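You operate a simulated robot arm through the tools that you are given. There is no shell and no other tool.

You are at the controls of a simulated robot arm. One attempt, no reset.

Task
Ratchet the upper strap tight, then stopper the vent ring nearest the furnace.
Fine: release pin down, handle shut; the stopper that lies on the round mould; other rings left open, winder knob and lower strap left alone.

The check looks at the end state, three seconds after you hand in, the way a careful person would. Anything else that was tipped, shoved, dropped, spilled or broken makes it a failure. Lids that push on must go on centred and level and be pressed home; caps that screw on are set level and turned clockwise until they are tight.

Robot
A 7-joint arm with a two-finger parallel gripper, fixed in place. Base frame: the origin is at the foot of the arm, x ahead of it, y to its left, z up. Lengths are in m, angles in degrees, forces in N, time in s.
With the tool pointing down near the work surface it reaches from about 0.3 to 0.62 m from the base axis. Its first joint turns from -143.0 to 143.0 degrees. Payload 3 kg.
The tool frame sits at the grasp point between the pads (the TCP): z along the fingers, y along the line on which they close. The tips reach 0.03 m beyond it. Largest opening 0.094 m; finger width 0.028, thickness 0.01; the body of the gripper, 0.05 by 0.096 m, starts 0.055 m behind the TCP.
Orientation is that of the tool frame in the base frame, as a unit quaternion [w, x, y, z]. With the fingers straight down and closing along the base's y, the tool's x points along the base's -x, its y along +y and its z along -z.

Tools
- The arm moves only by the tool drive_tool. Its argument "steps" is a list of rows, each a list of 7 numbers: the shift along the base's x, y, z in m, then the turn, a rotation vector about the base's x, y, z in degrees, then the finger opening in m, from 0 to 0.094. In form: [[x, y, z, rx, ry, rz, grip], ...]. A call has 1 to 20 rows; each row shifts and turns the commanded pose from where the row before left it. A row lasts 0.2 s, in which the tool goes at most 0.05 m and 8.6 degrees; a call with a longer step from one row to the next is refused whole, and so is a gripper value outside its range. A pose out of reach is approached as far as the arm can. The call stops where the force on the tool passes 90 N (or 10 N more than at its start, if that is more) or the arm is blocked; 0.2 s more then pass. Each finger travels about 0.072 m/s and halts on what it meets, pressing with about 39 N; the grip force reading is that of the motor and also rises with nothing between the fingers. The clock runs only during rows and for 0.2 s after the last one: add rows that do not move to give the fingers time. The reply holds the time, the measured pose of the TCP, the force on the tool along the base axes, the opening and the grip force, in the units named above and with some noise, with the torque about the TCP (base axes, N m) and any sound that the robot's microphone picked up.
- Cameras (640 x 400 px; columns grow to the right, rows downward): "scene" is fixed at [0.2191, -0.6508, 1.626]; the picture's right is [0.57, -0.82, 0.00], its down [-0.62, -0.43, -0.66] and it looks along [0.54, 0.38, -0.75] (base axes); focal length 344 px, centre (320, 200). "wrist" rides on the gripper at [0.076, 0.014, -0.102] in the tool frame; the picture's right is [-0.18, 0.98, 0.00], its down [-0.75, -0.14, -0.64] and it looks along [-0.63, -0.12, 0.77] (tool axes); focal length 243 px, centre (320, 200). There is no depth. A picture from a camera that has moved, and an enlarged one, comes with that camera's place and axes in the base frame and with its lens.
- capture(camera): a new picture of that camera. It takes no simulated time.
- enlarge(camera, box): a new picture of the part [left, top, right, bottom] of that camera's present view, enlarged. It takes no simulated time.
- finish_job(): hands the job in; it is judged then, once.

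Places have to be worked out from the pictures, the camera data and where the tool is seen. Open the gripper and draw the arm clear of the work before you hand the job in, unless the task says otherwise.

The tools are called after "Request:" as name(argument=value, ...) on one line, values as JSON. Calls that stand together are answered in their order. drive_tool: Moves the arm, as the interface text tells. Its arguments: {"type":"object","properties":{"steps":{"type":"array"}},"required":["steps"]} The other tools are called the same way: capture (camera) takes a picture; enlarge (camera, box) takes an enlarged picture of a part of a camera's view; finish_job () hands the job in.

At the start:

```text
time_s: 0.0
position: [0.4288, -0.2563, 1.2842]
orientation: [0.001, 0.001, 1.0, 0.0]
ft_force: [0.1, 0.0, 0.0]
torque: [-0.03, -0.03, 0.02]
gripper_width: 0.0943
gripper_force: 0.1
```

scene: 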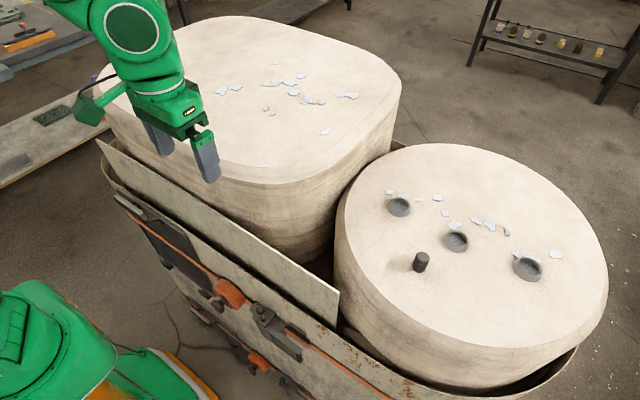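
wrist: 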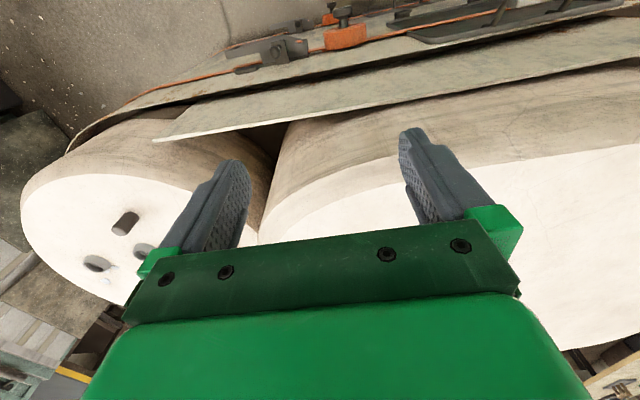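

I begin by looking more closely at the strap side, the moulds and the surroundings to identify the ratchet, release pin, rings and furnace.

Request:
enlarge(camera="scene", box=[100, 180, 350, 400])

Request:
enlarge(camera="scene", box=[340, 150, 620, 320])

Request:
enlarge(camera="wrist", box=[200, 0, 640, 140])

Request:
enlarge(camera="scene", box=[0, 0, 320, 200])

Request:
enlarge(camera="scene", box=[380, 0, 640, 160])

Request:
enlarge(camera="wrist", box=[0, 150, 200, 400])

```text
1.82 times, centred on (225, 290) of scene
camera zoom: at [0.2191, -0.6508, 1.626], right [0.57, -0.82, 0.0], down [-0.62, -0.43, -0.66], along [0.54, 0.38, -0.75], focal length 626 px, centre (493, 36)
```

zoom: 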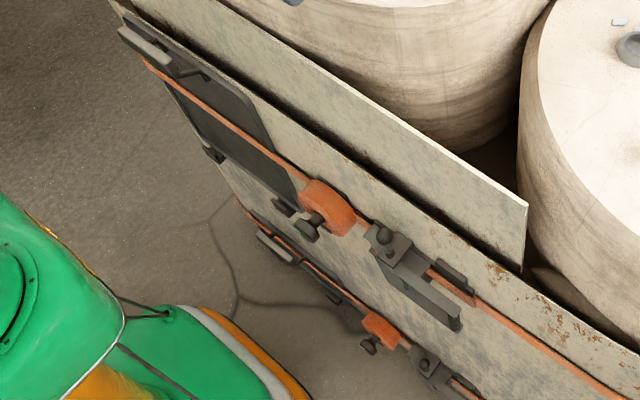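

```text
2.29 times, centred on (480, 235) of scene
camera zoom: at [0.2191, -0.6508, 1.626], right [0.57, -0.82, 0.0], down [-0.62, -0.43, -0.66], along [0.54, 0.38, -0.75], focal length 787 px, centre (-46, 120)
```

zoom: 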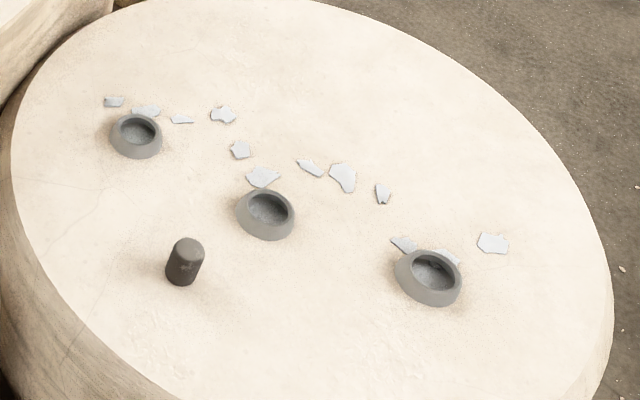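

```text
1.45 times, centred on (420, 70) of wrist
camera zoom: at [0.3522, -0.2417, 1.388], right [0.18, 0.98, 0.0], down [0.75, -0.14, 0.64], along [0.63, -0.12, -0.77], focal length 353 px, centre (174, 389)
```

zoom: 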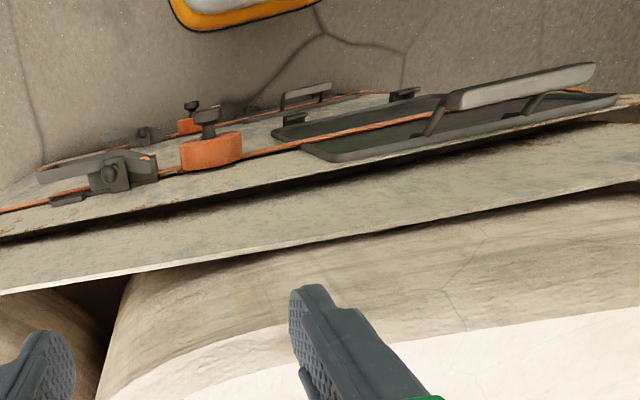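

```text
2.00 times, centred on (160, 100) of scene
camera zoom: at [0.2191, -0.6508, 1.626], right [0.57, -0.82, 0.0], down [-0.62, -0.43, -0.66], along [0.54, 0.38, -0.75], focal length 689 px, centre (640, 400)
```

zoom: 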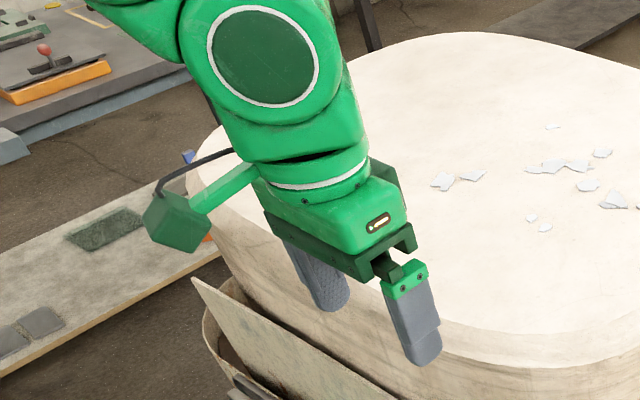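

```text
2.46 times, centred on (510, 80) of scene
camera zoom: at [0.2191, -0.6508, 1.626], right [0.57, -0.82, 0.0], down [-0.62, -0.43, -0.66], along [0.54, 0.38, -0.75], focal length 848 px, centre (-148, 495)
```

zoom: 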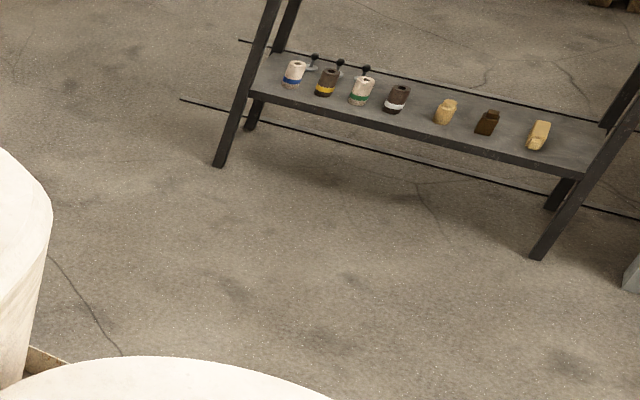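

```text
1.60 times, centred on (100, 275) of wrist
camera zoom: at [0.3522, -0.2417, 1.388], right [0.18, 0.98, 0.0], down [0.75, -0.14, 0.64], along [0.63, -0.12, -0.77], focal length 388 px, centre (672, 80)
```

zoom: 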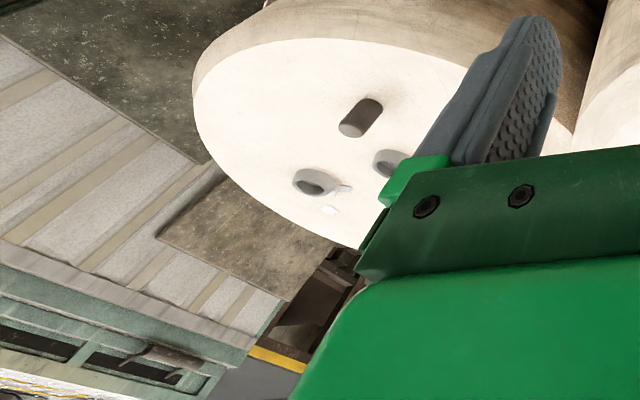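

The orange drum of the upper strap triangulates to about (0.43, -0.20, 0.77), on the robot-facing wall of the flask, and the mould top is at about z = 1.09. I draw the tool back towards the base at this height, then lower it so the wrist camera looks at the ratchet.

Request:
drive_tool(steps=[[-0.04, 0, 0, 0, 0, 0, 0.094], [-0.04, -0.0, 0, 0, 0, 0, 0.094], [-0.02, 0, 0, 0, 0, 0, 0.094], [0, 0, -0.04, 0, 0, 0, 0.094], [0, 0, -0.04, 0, 0, 0, 0.094], [0, 0, -0.04, 0, 0, 0, 0.094], [0, 0, -0.03, 0, 0, 0, 0.094]])

Request:
capture(camera="wrist")

Request:
capture(camera="scene")

```text
time_s: 1.6
position: [0.3293, -0.2558, 1.1343]
orientation: [0.0, 0.0, 1.0, 0.0]
ft_force: [0.5, 0.0, -0.2]
torque: [-0.01, -0.01, -0.04]
gripper_width: 0.0941
gripper_force: 0.0
```

```text
taken
camera wrist: at [0.2527, -0.2412, 1.2375], right [0.18, 0.98, 0.0], down [0.75, -0.14, 0.64], along [0.63, -0.12, -0.77], focal length 243 px, centre (320, 200)
```

wrist: 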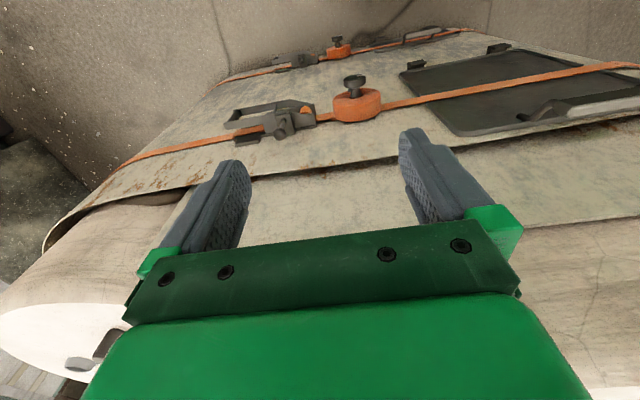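

```text
taken
```

scene: 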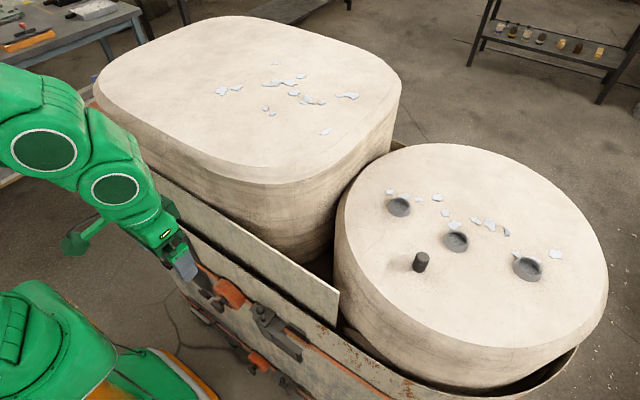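

Request:
enlarge(camera="wrist", box=[200, 60, 420, 180])

Request:
enlarge(camera="wrist", box=[240, 20, 480, 140])

Request:
enlarge(camera="scene", box=[200, 270, 330, 380])

```text
2.91 times, centred on (310, 120) of wrist
camera zoom: at [0.2527, -0.2412, 1.2375], right [0.18, 0.98, 0.0], down [0.75, -0.14, 0.64], along [0.63, -0.12, -0.77], focal length 706 px, centre (349, 433)
```

zoom: 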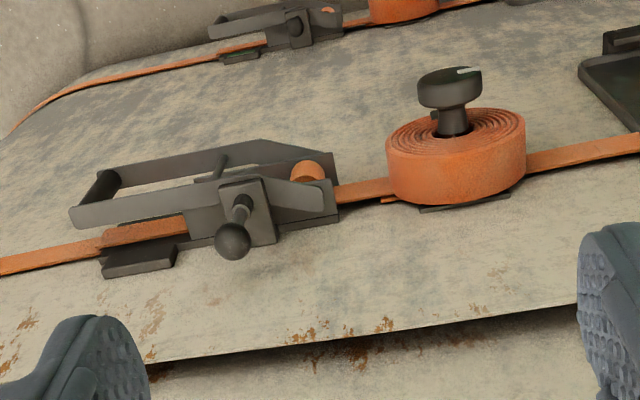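

```text
2.67 times, centred on (360, 80) of wrist
camera zoom: at [0.2527, -0.2412, 1.2375], right [0.18, 0.98, 0.0], down [0.75, -0.14, 0.64], along [0.63, -0.12, -0.77], focal length 647 px, centre (213, 520)
```

zoom: 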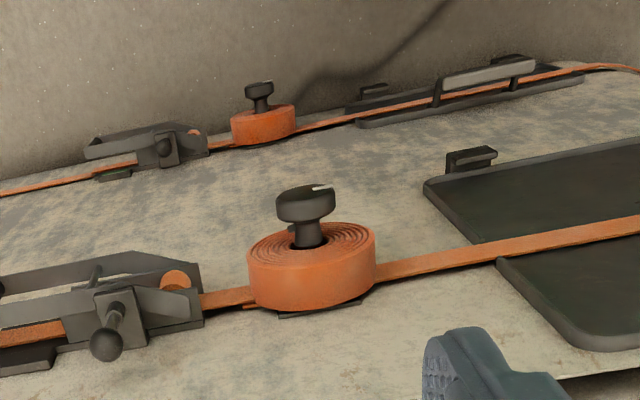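

```text
3.64 times, centred on (265, 325) of scene
camera zoom: at [0.2191, -0.6508, 1.626], right [0.57, -0.82, 0.0], down [-0.62, -0.43, -0.66], along [0.54, 0.38, -0.75], focal length 1252 px, centre (520, -254)
```

zoom: 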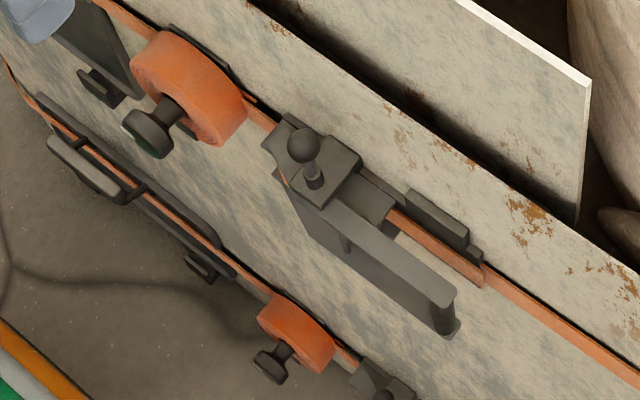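

The upper buckle shows a U-handle with a crossbar at about (0.408, -0.454, 0.78). Its ball-headed release pin stands proud at about (0.417, -0.340, 0.846). I move closer for a better look before touching anything.

Request:
drive_tool(steps=[[-0.02, -0.04, -0.03, 0, 0, 0, 0.094], [-0.02, -0.04, -0.03, 0, 0, 0, 0.094], [-0.01, -0.04, -0.03, 0, 0, 0, 0.094], [0, 0, -0.03, 0, 0, 0, 0.094], [0, 0, 0, 0, 0, 0, 0.0]])

Request:
capture(camera="wrist")

Request:
capture(camera="scene")

```text
refused: row 1 steps farther than a row can; nothing moved
```

```text
taken
camera wrist: at [0.2527, -0.2412, 1.2375], right [0.18, 0.98, 0.0], down [0.75, -0.14, 0.64], along [0.63, -0.12, -0.77], focal length 243 px, centre (320, 200)
```

wrist: 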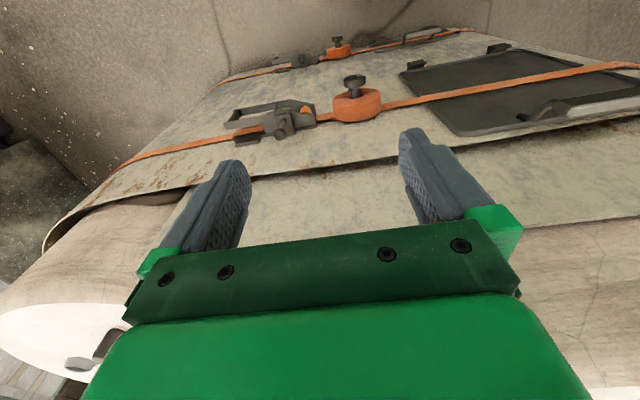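

```text
taken
```

scene: 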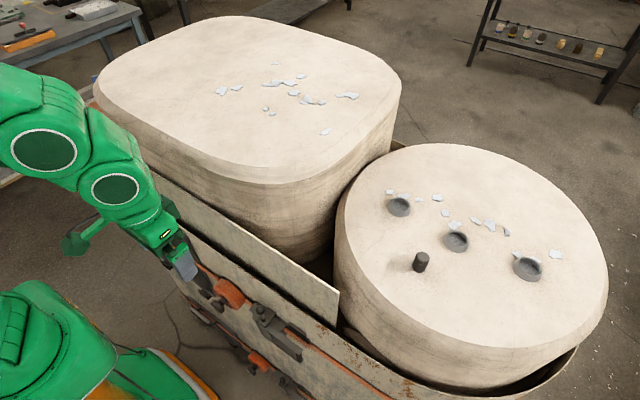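

That step was over the 0.05 m per-row limit and nothing moved. I repeat it in smaller rows.

Request:
drive_tool(steps=[[-0.02, -0.03, -0.02, 0, 0, 0, 0.094], [-0.02, -0.03, -0.02, 0, 0, 0, 0.094], [-0.01, -0.03, -0.03, 0, 0, 0, 0.094], [0, -0.02, -0.03, 0, 0, 0, 0.094], [0, 0, -0.03, 0, 0, 0, 0.05], [0, 0, 0, 0, 0, 0, 0.0]])

Request:
capture(camera="wrist")

Request:
capture(camera="scene")

```text
time_s: 3.0
position: [0.2775, -0.368, 1.0039]
orientation: [0.0, 0.0, 1.0, 0.0]
ft_force: [-0.2, 0.0, 0.3]
torque: [0.0, -0.01, 0.0]
gripper_width: 0.0117
gripper_force: 0.2
```

```text
taken
camera wrist: at [0.2007, -0.3533, 1.1077], right [0.19, 0.98, 0.0], down [0.75, -0.14, 0.64], along [0.63, -0.12, -0.77], focal length 243 px, centre (320, 200)
```

wrist: 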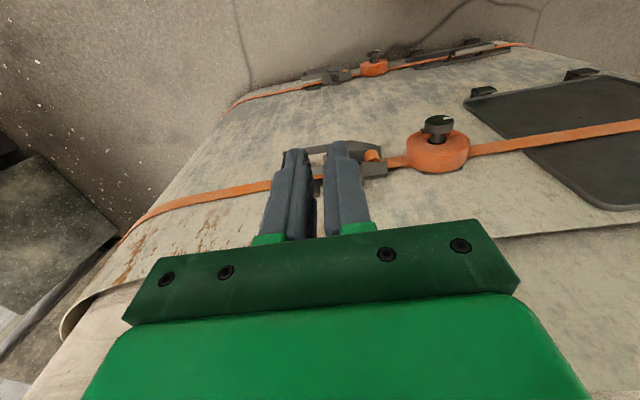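

```text
taken
```

scene: 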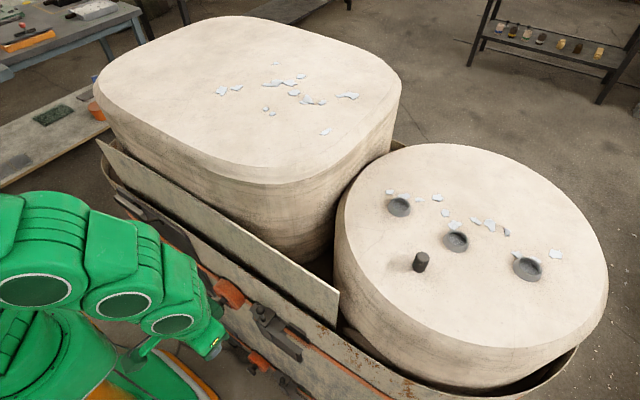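

The closed fingers block the view. I open them and tilt the tool forward so the camera sees the buckle more from the front.

Request:
drive_tool(steps=[[-0.01, 0.02, -0.02, 0, -8, 0, 0.094], [-0.01, 0.02, -0.02, 0, -8, 0, 0.094], [-0.01, 0, 0, 0, -8, 0, 0.094], [0, 0, 0, 0, 0, 0, 0.094], [0, 0, 0, 0, 0, 0, 0.094]])

Request:
capture(camera="wrist")

Request:
enlarge(camera="wrist", box=[200, 40, 440, 190])

Request:
enlarge(camera="scene", box=[200, 270, 330, 380])

```text
time_s: 4.2
position: [0.2518, -0.3279, 0.9639]
orientation: [0.173, 0.0, 0.985, 0.0]
ft_force: [0.7, 0.6, -0.1]
torque: [0.02, -0.04, 0.0]
gripper_width: 0.0939
gripper_force: 0.0
out of reach, approached as far as the arm can: row 3
```

```text
taken
camera wrist: at [0.1458, -0.3123, 1.0348], right [0.17, 0.98, 0.06], down [0.49, -0.14, 0.86], along [0.86, -0.12, -0.5], focal length 243 px, centre (320, 200)
```

wrist: 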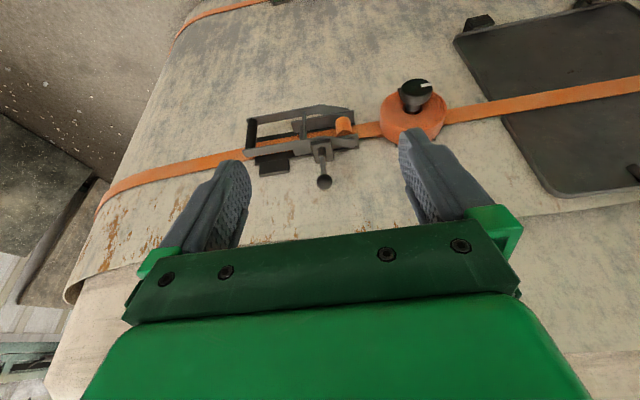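

```text
2.67 times, centred on (320, 115) of wrist
camera zoom: at [0.1458, -0.3123, 1.0348], right [0.17, 0.98, 0.06], down [0.49, -0.14, 0.86], along [0.86, -0.12, -0.5], focal length 647 px, centre (320, 427)
```

zoom: 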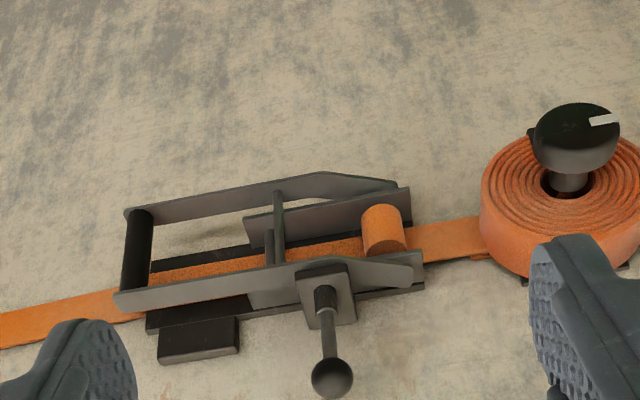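

```text
3.64 times, centred on (265, 325) of scene
camera zoom: at [0.2191, -0.6508, 1.626], right [0.57, -0.82, 0.0], down [-0.62, -0.43, -0.66], along [0.54, 0.38, -0.75], focal length 1252 px, centre (520, -254)
```

zoom: 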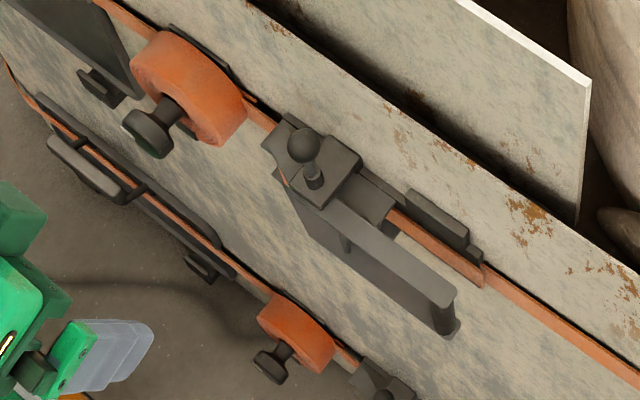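

The close view is clear. The handle is a U of two horizontal plates with a vertical crossbar, the axle is at y ≈ -0.31, and the ball pin stands about 4 cm above its block, so it is still up. I close the fingers and bring the tips above the ball at (0.417, -0.341, about 0.857 top), slightly tilted to clear the wall.

Request:
drive_tool(steps=[[0.04, -0.003, 0, 0, 0, 0, 0.05], [0.04, -0.003, 0, 0, 8, 0, 0.0], [0.04, -0.003, 0, 0, 0, 0, 0.0], [0.03, -0.004, 0, 0, 0, 0, 0.0], [0.0115, 0, -0.01, 0, 0, 0, 0.0], [0, 0, -0.01, 0, 0, 0, 0.0], [0, 0, 0, 0, 0, 0, 0.0]])

Request:
capture(camera="wrist")

Request:
enlarge(camera="scene", box=[200, 250, 330, 360])

```text
time_s: 5.8
position: [0.4162, -0.3388, 0.946]
orientation: [0.104, 0.001, 0.995, 0.0]
ft_force: [-0.1, -0.1, 0.3]
torque: [0.01, -0.01, 0.02]
gripper_width: 0.0001
gripper_force: 32.8
```

```text
taken
camera wrist: at [0.32, -0.3247, 1.0298], right [0.18, 0.98, 0.04], down [0.6, -0.14, 0.78], along [0.78, -0.12, -0.62], focal length 243 px, centre (320, 200)
```

wrist: 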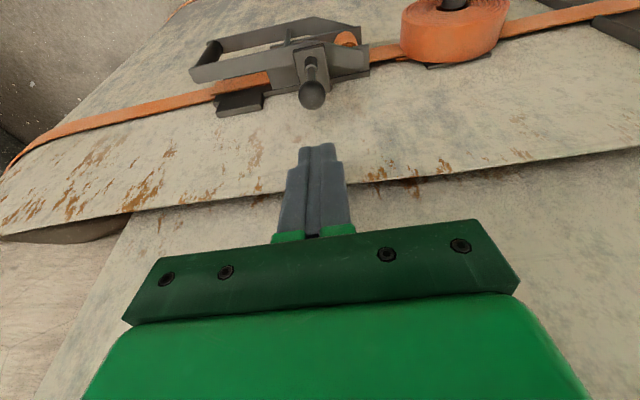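

```text
3.64 times, centred on (265, 305) of scene
camera zoom: at [0.2191, -0.6508, 1.626], right [0.57, -0.82, 0.0], down [-0.62, -0.43, -0.66], along [0.54, 0.38, -0.75], focal length 1252 px, centre (520, -182)
```

zoom: 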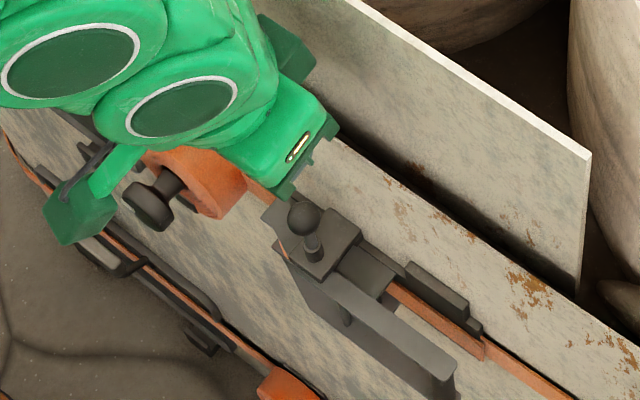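

The fingertips are now at about (0.422, -0.339, 0.917), and the ball re-measures at (0.418, -0.342, 0.847). I shift over it and descend in small steps to press the pin down.

Request:
drive_tool(steps=[[-0.004, -0.003, -0.02, 0, 0, 0, 0.0], [0, 0, -0.02, 0, 0, 0, 0.0], [0, 0, -0.012, 0, 0, 0, 0.0], [0, 0, -0.006, 0, 0, 0, 0.0], [0, 0, -0.005, 0, 0, 0, 0.0], [0, 0, -0.005, 0, 0, 0, 0.0]])

Request:
capture(camera="wrist")

```text
time_s: 7.2
position: [0.4124, -0.3416, 0.876]
orientation: [0.106, 0.001, 0.994, -0.001]
ft_force: [0.1, 0.2, 0.2]
torque: [0.01, -0.01, 0.02]
gripper_width: 0.0
gripper_force: 32.9
```

```text
taken
camera wrist: at [0.3149, -0.3274, 0.9615], right [0.18, 0.98, 0.04], down [0.6, -0.14, 0.79], along [0.78, -0.12, -0.62], focal length 243 px, centre (320, 200)
```

wrist: 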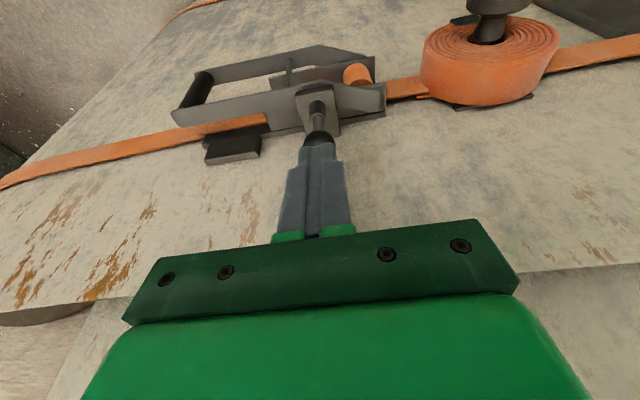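

The ball is just beyond the tips and there is no contact yet. I keep descending in small steps and watch the force.

Request:
drive_tool(steps=[[0, 0, -0.004, 0, 0, 0, 0.0], [0, 0, -0.004, 0, 0, 0, 0.0], [0, 0, -0.004, 0, 0, 0, 0.0]])

Request:
enlarge(camera="wrist", box=[240, 60, 400, 180])

Request:
enlarge(camera="scene", box=[220, 270, 310, 350])

```text
time_s: 8.0
position: [0.4116, -0.3423, 0.8669]
orientation: [0.107, 0.0, 0.994, -0.001]
ft_force: [-7.8, 30.5, 84.3]
torque: [0.91, -0.14, 0.09]
gripper_width: 0.0001
gripper_force: 32.3
```

```text
3.33 times, centred on (320, 120) of wrist
camera zoom: at [0.3148, -0.3275, 0.9517], right [0.18, 0.98, 0.04], down [0.6, -0.14, 0.79], along [0.78, -0.12, -0.62], focal length 809 px, centre (320, 467)
```

zoom: 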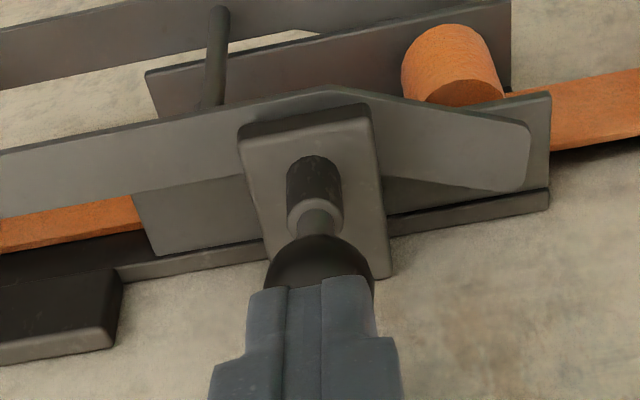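

```text
5.00 times, centred on (265, 310) of scene
camera zoom: at [0.2191, -0.6508, 1.626], right [0.57, -0.82, 0.0], down [-0.62, -0.43, -0.66], along [0.54, 0.38, -0.75], focal length 1721 px, centre (595, -350)
```

zoom: 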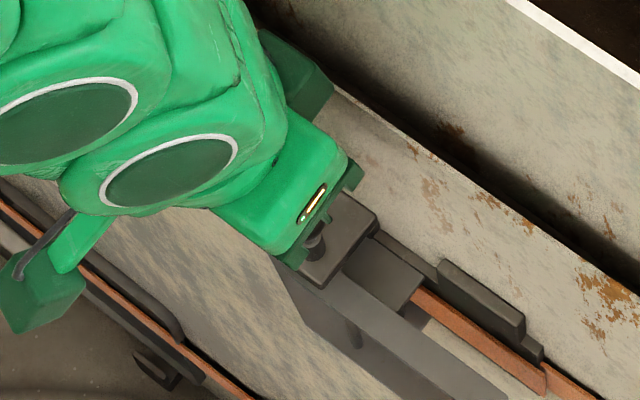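

The press reached 84 N with the ball hardly moving, so the pin may already be down or may not be pressed this way. I back off and compare it with the lower strap's pin.

Request:
drive_tool(steps=[[0, 0, 0.006, 0, 0, 0, 0.0], [0, 0, 0.03, 0, 0, 0, 0.0], [-0.03, 0, 0.03, 0, 0, 0, 0.0], [-0.03, 0.03, 0.02, 0, 0, 0, 0.0], [-0.03, 0.03, 0, 0, 0, 0, 0.09], [-0.03, 0.03, 0.0, 0, 0, 0, 0.09], [0, 0.0, 0.0, 0, 0, 0, 0.09]])

Request:
capture(camera="wrist")

Request:
enlarge(camera="scene", box=[230, 280, 320, 336])

Request:
enlarge(camera="scene", box=[230, 340, 320, 396])

```text
time_s: 9.6
position: [0.3135, -0.2738, 0.948]
orientation: [0.105, 0.0, 0.995, 0.001]
ft_force: [-0.4, 0.4, -0.4]
torque: [0.02, 0.03, 0.02]
gripper_width: 0.09
gripper_force: 0.0
out of reach, approached as far as the arm can: row 6
```

```text
taken
camera wrist: at [0.2177, -0.259, 1.0336], right [0.18, 0.98, 0.04], down [0.6, -0.14, 0.79], along [0.78, -0.12, -0.62], focal length 243 px, centre (320, 200)
```

wrist: 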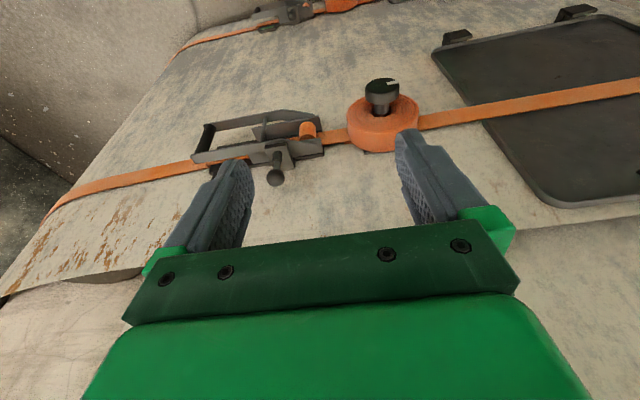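

```text
7.11 times, centred on (275, 308) of scene
camera zoom: at [0.2191, -0.6508, 1.626], right [0.57, -0.82, 0.0], down [-0.62, -0.43, -0.66], along [0.54, 0.38, -0.75], focal length 2448 px, centre (640, -568)
```

zoom: 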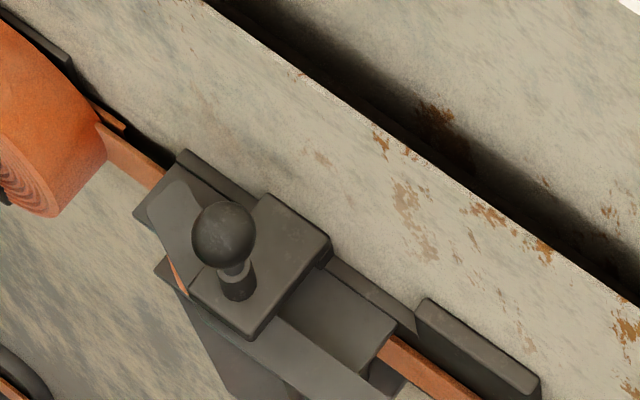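

```text
7.11 times, centred on (275, 368) of scene
camera zoom: at [0.2191, -0.6508, 1.626], right [0.57, -0.82, 0.0], down [-0.62, -0.43, -0.66], along [0.54, 0.38, -0.75], focal length 2448 px, centre (640, -995)
```

zoom: 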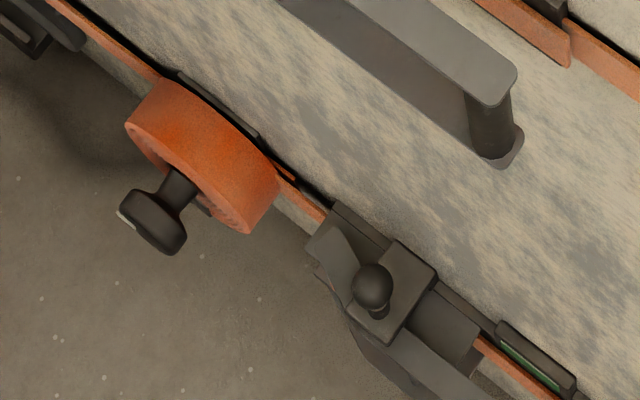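

Compared with the first picture, the upper ball sits roughly 3 px lower, so the press did move it. A light ring is still visible on its stem, unlike on the lower strap. The lower pad also shows a green mark, probably a tension indicator, so I look closer at both.

Request:
enlarge(camera="wrist", box=[230, 90, 350, 200])

Request:
enlarge(camera="wrist", box=[230, 0, 380, 60])

Request:
enlarge(camera="scene", box=[270, 310, 330, 350])

Request:
enlarge(camera="scene", box=[270, 370, 320, 400])

```text
3.64 times, centred on (290, 145) of wrist
camera zoom: at [0.2177, -0.259, 1.0336], right [0.18, 0.98, 0.04], down [0.6, -0.14, 0.79], along [0.78, -0.12, -0.62], focal length 882 px, centre (429, 400)
```

zoom: 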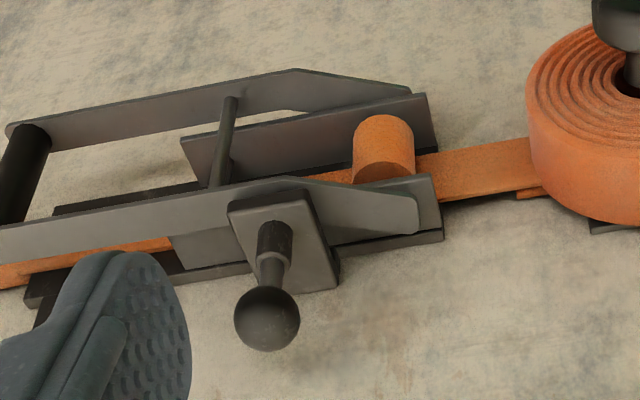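

```text
4.27 times, centred on (305, 30) of wrist
camera zoom: at [0.2177, -0.259, 1.0336], right [0.18, 0.98, 0.04], down [0.6, -0.14, 0.79], along [0.78, -0.12, -0.62], focal length 1035 px, centre (384, 925)
```

zoom: 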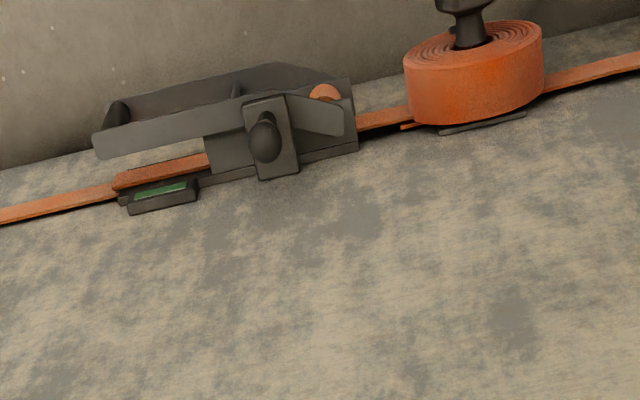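

```text
10.00 times, centred on (300, 330) of scene
camera zoom: at [0.2191, -0.6508, 1.626], right [0.57, -0.82, 0.0], down [-0.62, -0.43, -0.66], along [0.54, 0.38, -0.75], focal length 3443 px, centre (520, -1100)
```

zoom: 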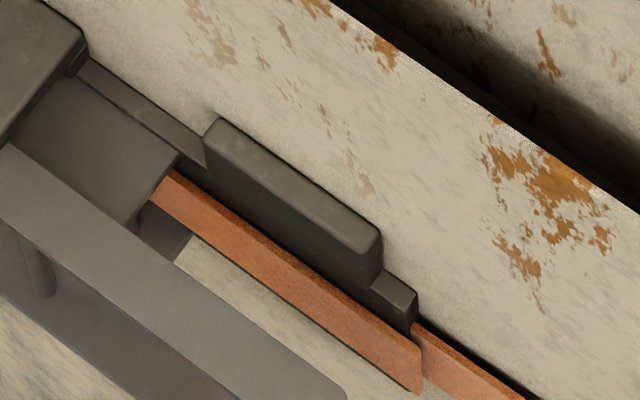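

```text
12.80 times, centred on (295, 385) of scene
camera zoom: at [0.2191, -0.6508, 1.626], right [0.57, -0.82, 0.0], down [-0.62, -0.43, -0.66], along [0.54, 0.38, -0.75], focal length 4407 px, centre (640, -2168)
```

zoom: 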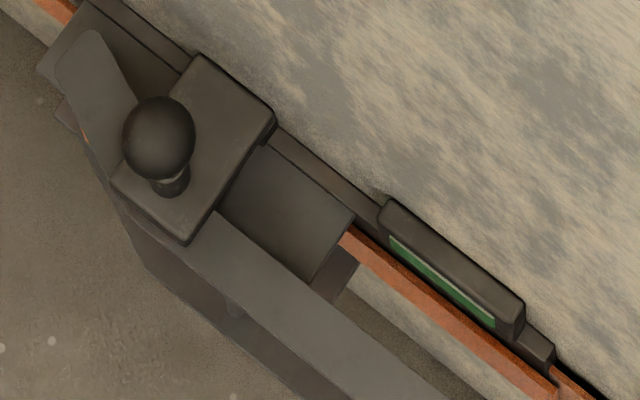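

The pin has travelled about 1 cm down to a hard stop and stayed there, now matching the lower strap's pin. The lower indicator window is green and the upper one is still dark, so I now need to pump the handle. I straighten the tool, turn it 90° about z so the fingers close along x, and hover near the handle end with the gripper wide open.

Request:
drive_tool(steps=[[0, 0, 0.02, 0, 6, 0, 0.094], [0, 0, 0.02, 0, 6, 0, 0.094], [0.006, -0.0155, 0.002, 0, 0, 8.2, 0.094], [0.006, -0.0155, 0.002, 0, 0, 8.2, 0.094], [0.006, -0.0155, 0.002, 0, 0, 8.2, 0.094], [0.006, -0.0155, 0.002, 0, 0, 8.2, 0.094], [0.006, -0.0155, 0.002, 0, 0, 8.2, 0.094], [0.006, -0.0155, 0.002, 0, 0, 8.2, 0.094], [0.006, -0.0155, 0.0, 0, 0, 8.2, 0.094], [0.006, -0.0155, 0.0, 0, 0, 8.2, 0.094], [0.006, -0.0155, 0.0, 0, 0, 8.2, 0.094], [0.006, -0.0155, 0.0, 0, 0, 8.2, 0.094], [0.006, -0.0155, 0.0, 0, 0, 8, 0.094], [0, 0, 0, 0, 0, 0, 0.094]])

Request:
capture(camera="wrist")

Request:
capture(camera="scene")

```text
time_s: 12.6
position: [0.3801, -0.4454, 1.0031]
orientation: [0.0, 0.707, -0.707, 0.0]
ft_force: [-0.3, -0.6, 0.1]
torque: [-0.01, -0.02, -0.03]
gripper_width: 0.0941
gripper_force: 0.0
```

```text
taken
camera wrist: at [0.3654, -0.5209, 1.1056], right [-0.98, 0.18, 0.0], down [0.14, 0.75, 0.64], along [0.12, 0.63, -0.77], focal length 243 px, centre (320, 200)
```

wrist: 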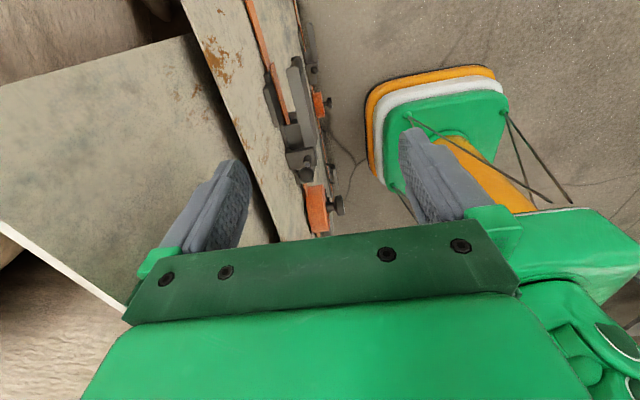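

```text
taken
```

scene: 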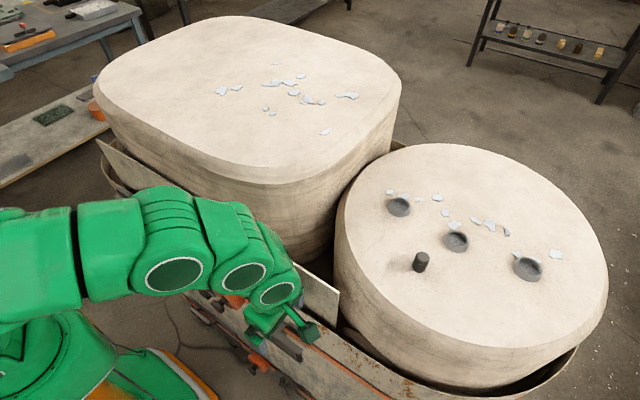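

The rotation worked and this view looks along the wall, showing the handle and the gap behind it. I enlarge it to measure.

Request:
enlarge(camera="wrist", box=[220, 30, 360, 150])

Request:
enlarge(camera="wrist", box=[240, 50, 350, 240])

```text
3.33 times, centred on (290, 90) of wrist
camera zoom: at [0.3654, -0.5209, 1.1056], right [-0.98, 0.18, 0.0], down [0.14, 0.75, 0.64], along [0.12, 0.63, -0.77], focal length 809 px, centre (420, 567)
```

zoom: 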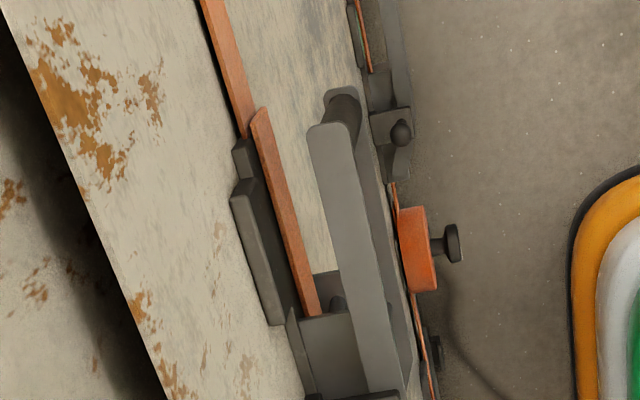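

```text
2.11 times, centred on (295, 145) of wrist
camera zoom: at [0.3654, -0.5209, 1.1056], right [-0.98, 0.18, 0.0], down [0.14, 0.75, 0.64], along [0.12, 0.63, -0.77], focal length 511 px, centre (373, 316)
```

zoom: 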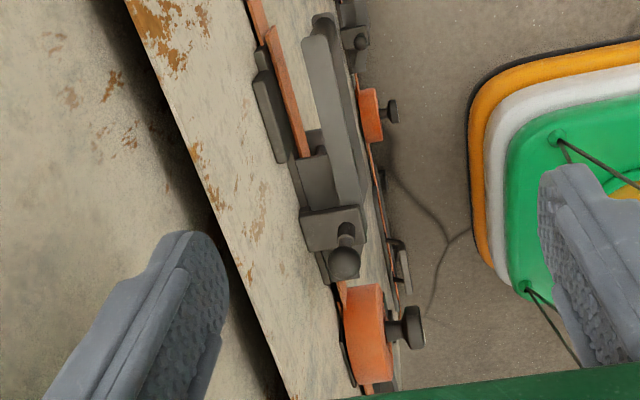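

The plate's inner edge is at x ≈ 0.420 and the strap face at about 0.434, so there is a gap of roughly 14 mm for a 10 mm finger. I lower to just above the plate with the wall-side finger at x ≈ 0.427, then check the alignment.

Request:
drive_tool(steps=[[-0.005, -0.003, -0.03, 0, 0, 0, 0.094], [0, 0, -0.04, 0, 0, 0, 0.094], [0, 0, -0.04, 0, 0, 0, 0.094], [0, 0, -0.03, 0, 0, 0, 0.094], [0, 0, -0.018, 0, 0, 0, 0.094], [0, 0, 0, 0, 0, 0, 0.094]])

Request:
capture(camera="wrist")

Request:
enlarge(camera="wrist", box=[140, 80, 400, 240])

Request:
enlarge(camera="scene", box=[240, 280, 350, 370])

```text
time_s: 14.0
position: [0.3743, -0.4471, 0.8441]
orientation: [0.0, -0.706, 0.708, 0.0]
ft_force: [-0.3, -0.4, -0.1]
torque: [0.03, -0.03, 0.02]
gripper_width: 0.0942
gripper_force: 0.1
```

```text
taken
camera wrist: at [0.3594, -0.5232, 0.947], right [-0.98, 0.19, 0.0], down [0.14, 0.75, 0.64], along [0.12, 0.63, -0.77], focal length 243 px, centre (320, 200)
```

wrist: 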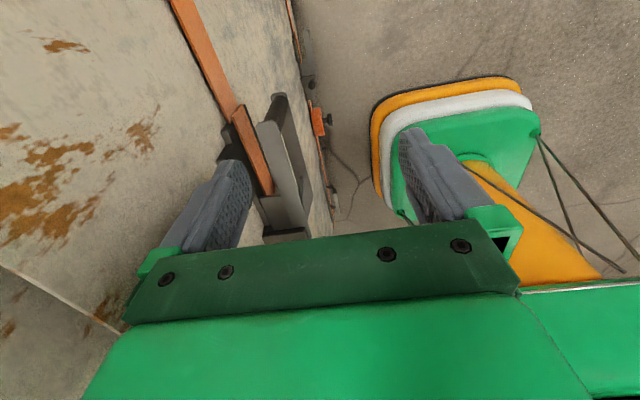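

```text
2.46 times, centred on (270, 160) of wrist
camera zoom: at [0.3594, -0.5232, 0.947], right [-0.98, 0.19, 0.0], down [0.14, 0.75, 0.64], along [0.12, 0.63, -0.77], focal length 597 px, centre (443, 298)
```

zoom: 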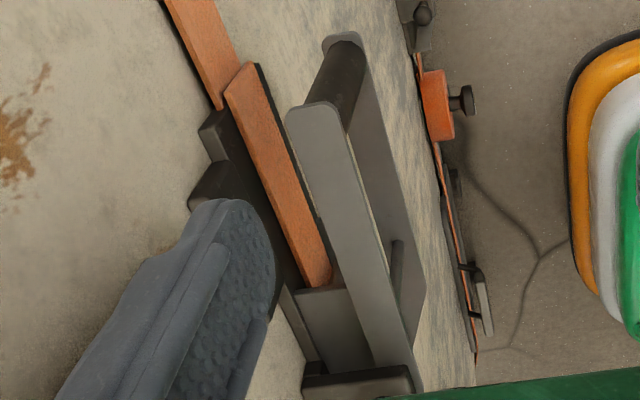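

```text
4.44 times, centred on (295, 325) of scene
camera zoom: at [0.2191, -0.6508, 1.626], right [0.57, -0.82, 0.0], down [-0.62, -0.43, -0.66], along [0.54, 0.38, -0.75], focal length 1530 px, centre (431, -356)
```

zoom: 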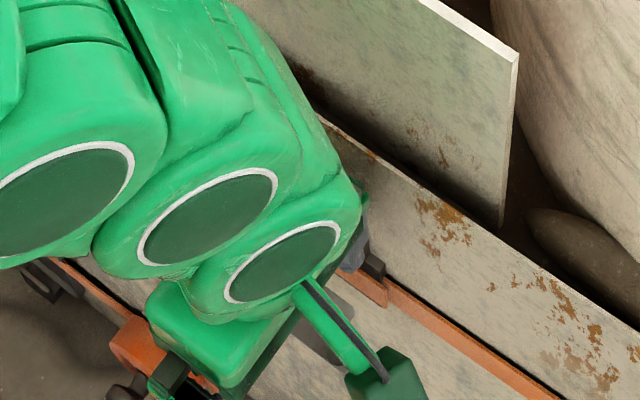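

The finger's inner face is just wall-side of the plate edge (x ≈ 0.420) and its outer face is short of the strap (x ≈ 0.435). I descend in small steps and watch for contact.

Request:
drive_tool(steps=[[0.001, -0.001, -0.012, 0, 0, 0, 0.094], [0, 0, -0.012, 0, 0, 0, 0.094], [0, 0, -0.006, 0, 0, 0, 0.094], [0, 0, -0.005, 0, 0, 0, 0.094], [0, 0, -0.005, 0, 0, 0, 0.094]])

Request:
enlarge(camera="wrist", box=[140, 80, 400, 240])

```text
time_s: 15.2
position: [0.3751, -0.4492, 0.8036]
orientation: [0.0, -0.707, 0.707, -0.001]
ft_force: [0.0, 0.0, 0.2]
torque: [0.04, -0.04, 0.01]
gripper_width: 0.0942
gripper_force: 0.0
```

```text
2.46 times, centred on (270, 160) of wrist
camera zoom: at [0.3603, -0.5248, 0.9062], right [-0.98, 0.18, 0.0], down [0.14, 0.75, 0.64], along [0.12, 0.63, -0.77], focal length 597 px, centre (443, 298)
```

zoom: 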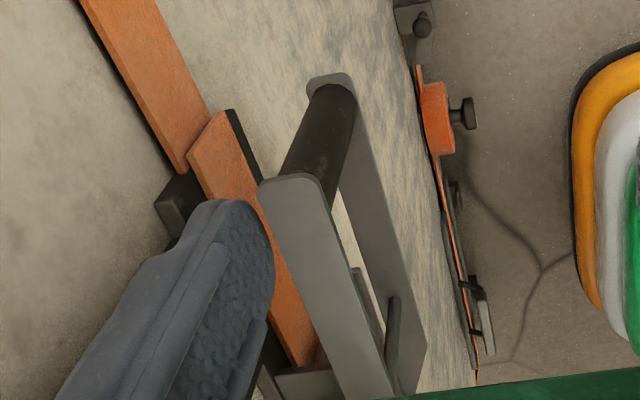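

There is still no contact, and the tip is at plate level right beside the inner edge. I continue down about 16 mm so it hooks behind the plate.

Request:
drive_tool(steps=[[0.001, 0, -0.005, 0, 0, 0, 0.094], [0, 0, -0.005, 0, 0, 0, 0.094], [0, 0, -0.005, 0, 0, 0, 0.094], [0, 0, -0.003, 0, 0, 0, 0.094]])

Request:
enlarge(camera="wrist", box=[140, 80, 400, 240])

```text
time_s: 16.2
position: [0.3769, -0.4493, 0.786]
orientation: [-0.001, -0.707, 0.708, 0.0]
ft_force: [-0.6, 0.4, -0.7]
torque: [0.02, 0.0, 0.04]
gripper_width: 0.094
gripper_force: 0.0
```

```text
2.46 times, centred on (270, 160) of wrist
camera zoom: at [0.3611, -0.5244, 0.8885], right [-0.98, 0.19, 0.0], down [0.14, 0.75, 0.64], along [0.12, 0.63, -0.77], focal length 597 px, centre (443, 298)
```

zoom: 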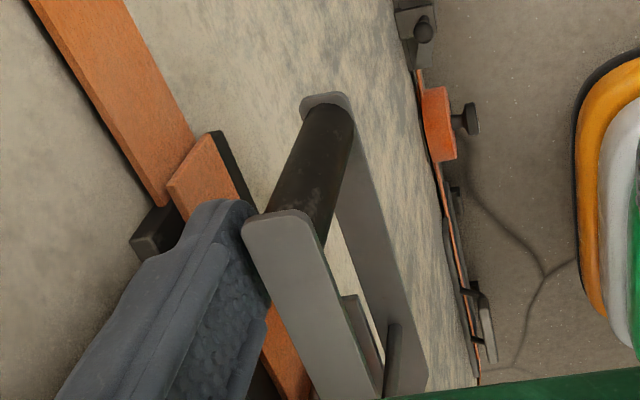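

The finger is now hooked behind the plate. I swing the tool rigidly about the hinge, estimated at (0.425, -0.307), to pull the handle open about 24°, and check the force and sound.

Request:
drive_tool(steps=[[-0.0193, 0.0081, 0, 0, 0, -8, 0.094], [-0.018, 0.0107, 0, 0, 0, -8, 0.094], [-0.0164, 0.0131, 0, 0, 0, -8, 0.094]])

Request:
capture(camera="wrist")

Request:
enlarge(camera="scene", box=[220, 270, 350, 370])

```text
time_s: 17.0
position: [0.3227, -0.4161, 0.7863]
orientation: [0.001, -0.543, 0.84, -0.001]
ft_force: [0.7, 0.4, -0.1]
torque: [-0.01, -0.07, -0.02]
gripper_width: 0.0941
gripper_force: 0.1
```

```text
taken
camera wrist: at [0.2775, -0.4805, 0.8896], right [-0.82, 0.57, 0.0], down [0.44, 0.63, 0.64], along [0.37, 0.53, -0.77], focal length 243 px, centre (320, 200)
```

wrist: 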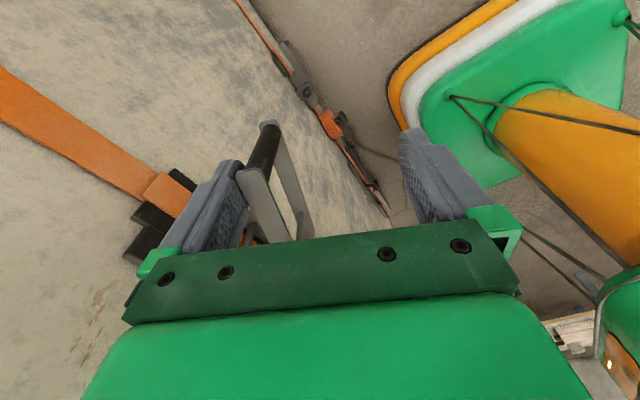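

```text
4.00 times, centred on (285, 320) of scene
camera zoom: at [0.2191, -0.6508, 1.626], right [0.57, -0.82, 0.0], down [-0.62, -0.43, -0.66], along [0.54, 0.38, -0.75], focal length 1377 px, centre (460, -280)
```

zoom: 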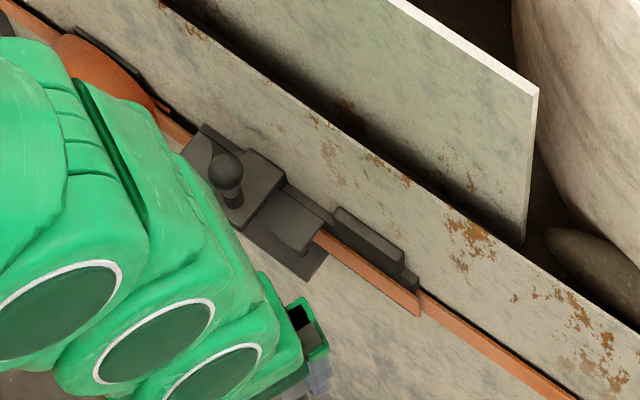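

The handle swings freely and the pin block stays on the frame. I continue opening in the same arc.

Request:
drive_tool(steps=[[-0.0144, 0.0153, 0, 0, 0, -8, 0.094], [-0.0121, 0.0171, 0, 0, 0, -8, 0.094], [-0.0097, 0.0187, 0, 0, 0, -8, 0.094], [-0.007, 0.0198, 0, 0, 0, -8, 0.094]])

Request:
capture(camera="wrist")

Request:
capture(camera="scene")

```text
time_s: 18.0
position: [0.2805, -0.345, 0.786]
orientation: [0.001, -0.29, 0.957, 0.0]
ft_force: [0.8, -1.0, 0.8]
torque: [-0.03, -0.03, 0.0]
gripper_width: 0.094
gripper_force: 0.1
```

```text
taken
camera wrist: at [0.2079, -0.376, 0.8883], right [-0.39, 0.92, 0.0], down [0.7, 0.3, 0.64], along [0.59, 0.25, -0.77], focal length 243 px, centre (320, 200)
```

wrist: 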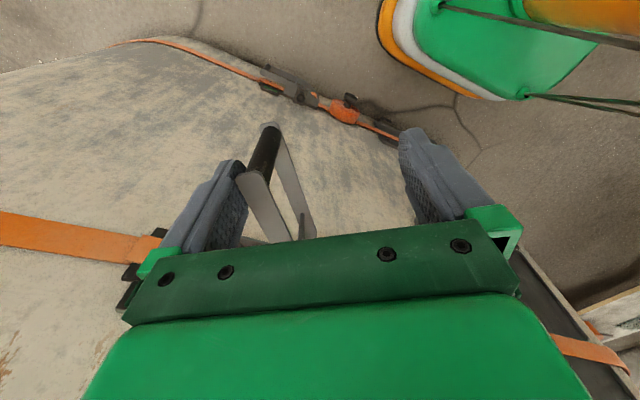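

```text
taken
```

scene: 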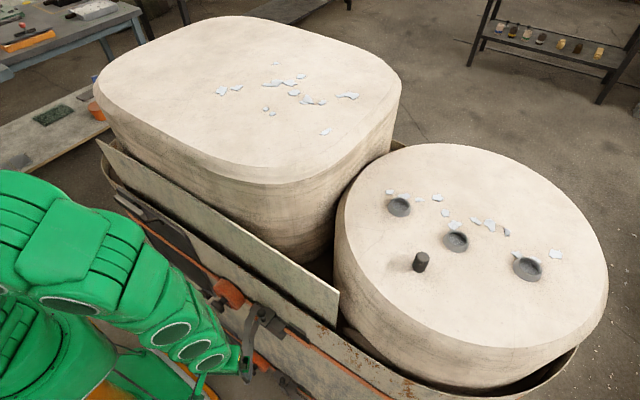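

It is at about 56° with no resistance. I continue to about 88°.

Request:
drive_tool(steps=[[-0.0041, 0.0206, 0, 0, 0, -8, 0.094], [-0.0012, 0.021, 0, 0, 0, -8, 0.094], [0.0018, 0.0209, 0, 0, 0, -8, 0.094], [0.0046, 0.0205, 0, 0, 0, -8, 0.094]])

Request:
capture(camera="wrist")

Request:
enlarge(camera="scene", box=[180, 270, 340, 390])

```text
time_s: 19.0
position: [0.3022, -0.2887, 0.7881]
orientation: [-0.001, -0.016, 1.0, 0.001]
ft_force: [-0.5, -0.4, -0.2]
torque: [0.0, 0.0, 0.04]
gripper_width: 0.0941
gripper_force: 0.0
out of reach, approached as far as the arm can: row 2, 3, 4
```

```text
taken
camera wrist: at [0.2253, -0.2781, 0.8919], right [0.15, 0.99, 0.0], down [0.76, -0.12, 0.64], along [0.63, -0.1, -0.77], focal length 243 px, centre (320, 200)
```

wrist: 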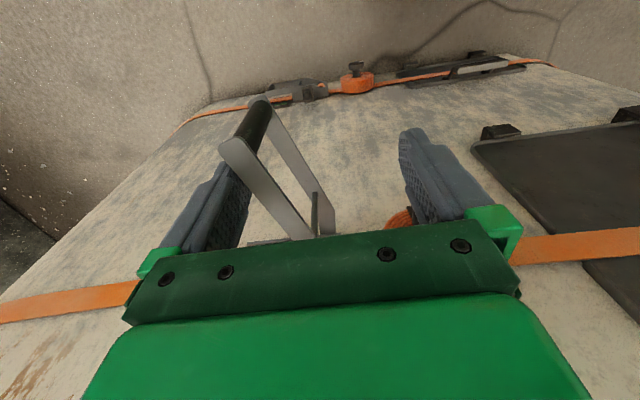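

```text
3.33 times, centred on (260, 330) of scene
camera zoom: at [0.2191, -0.6508, 1.626], right [0.57, -0.82, 0.0], down [-0.62, -0.43, -0.66], along [0.54, 0.38, -0.75], focal length 1148 px, centre (520, -233)
```

zoom: 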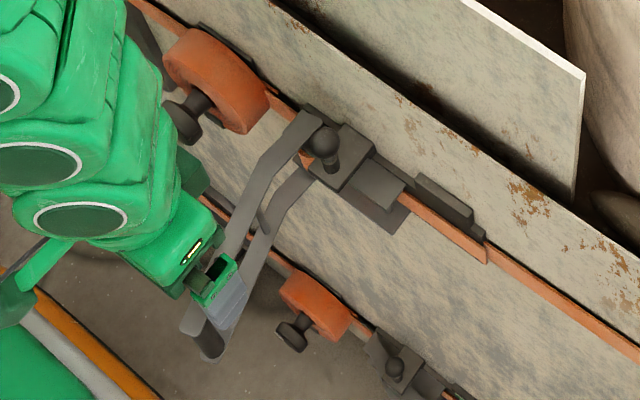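

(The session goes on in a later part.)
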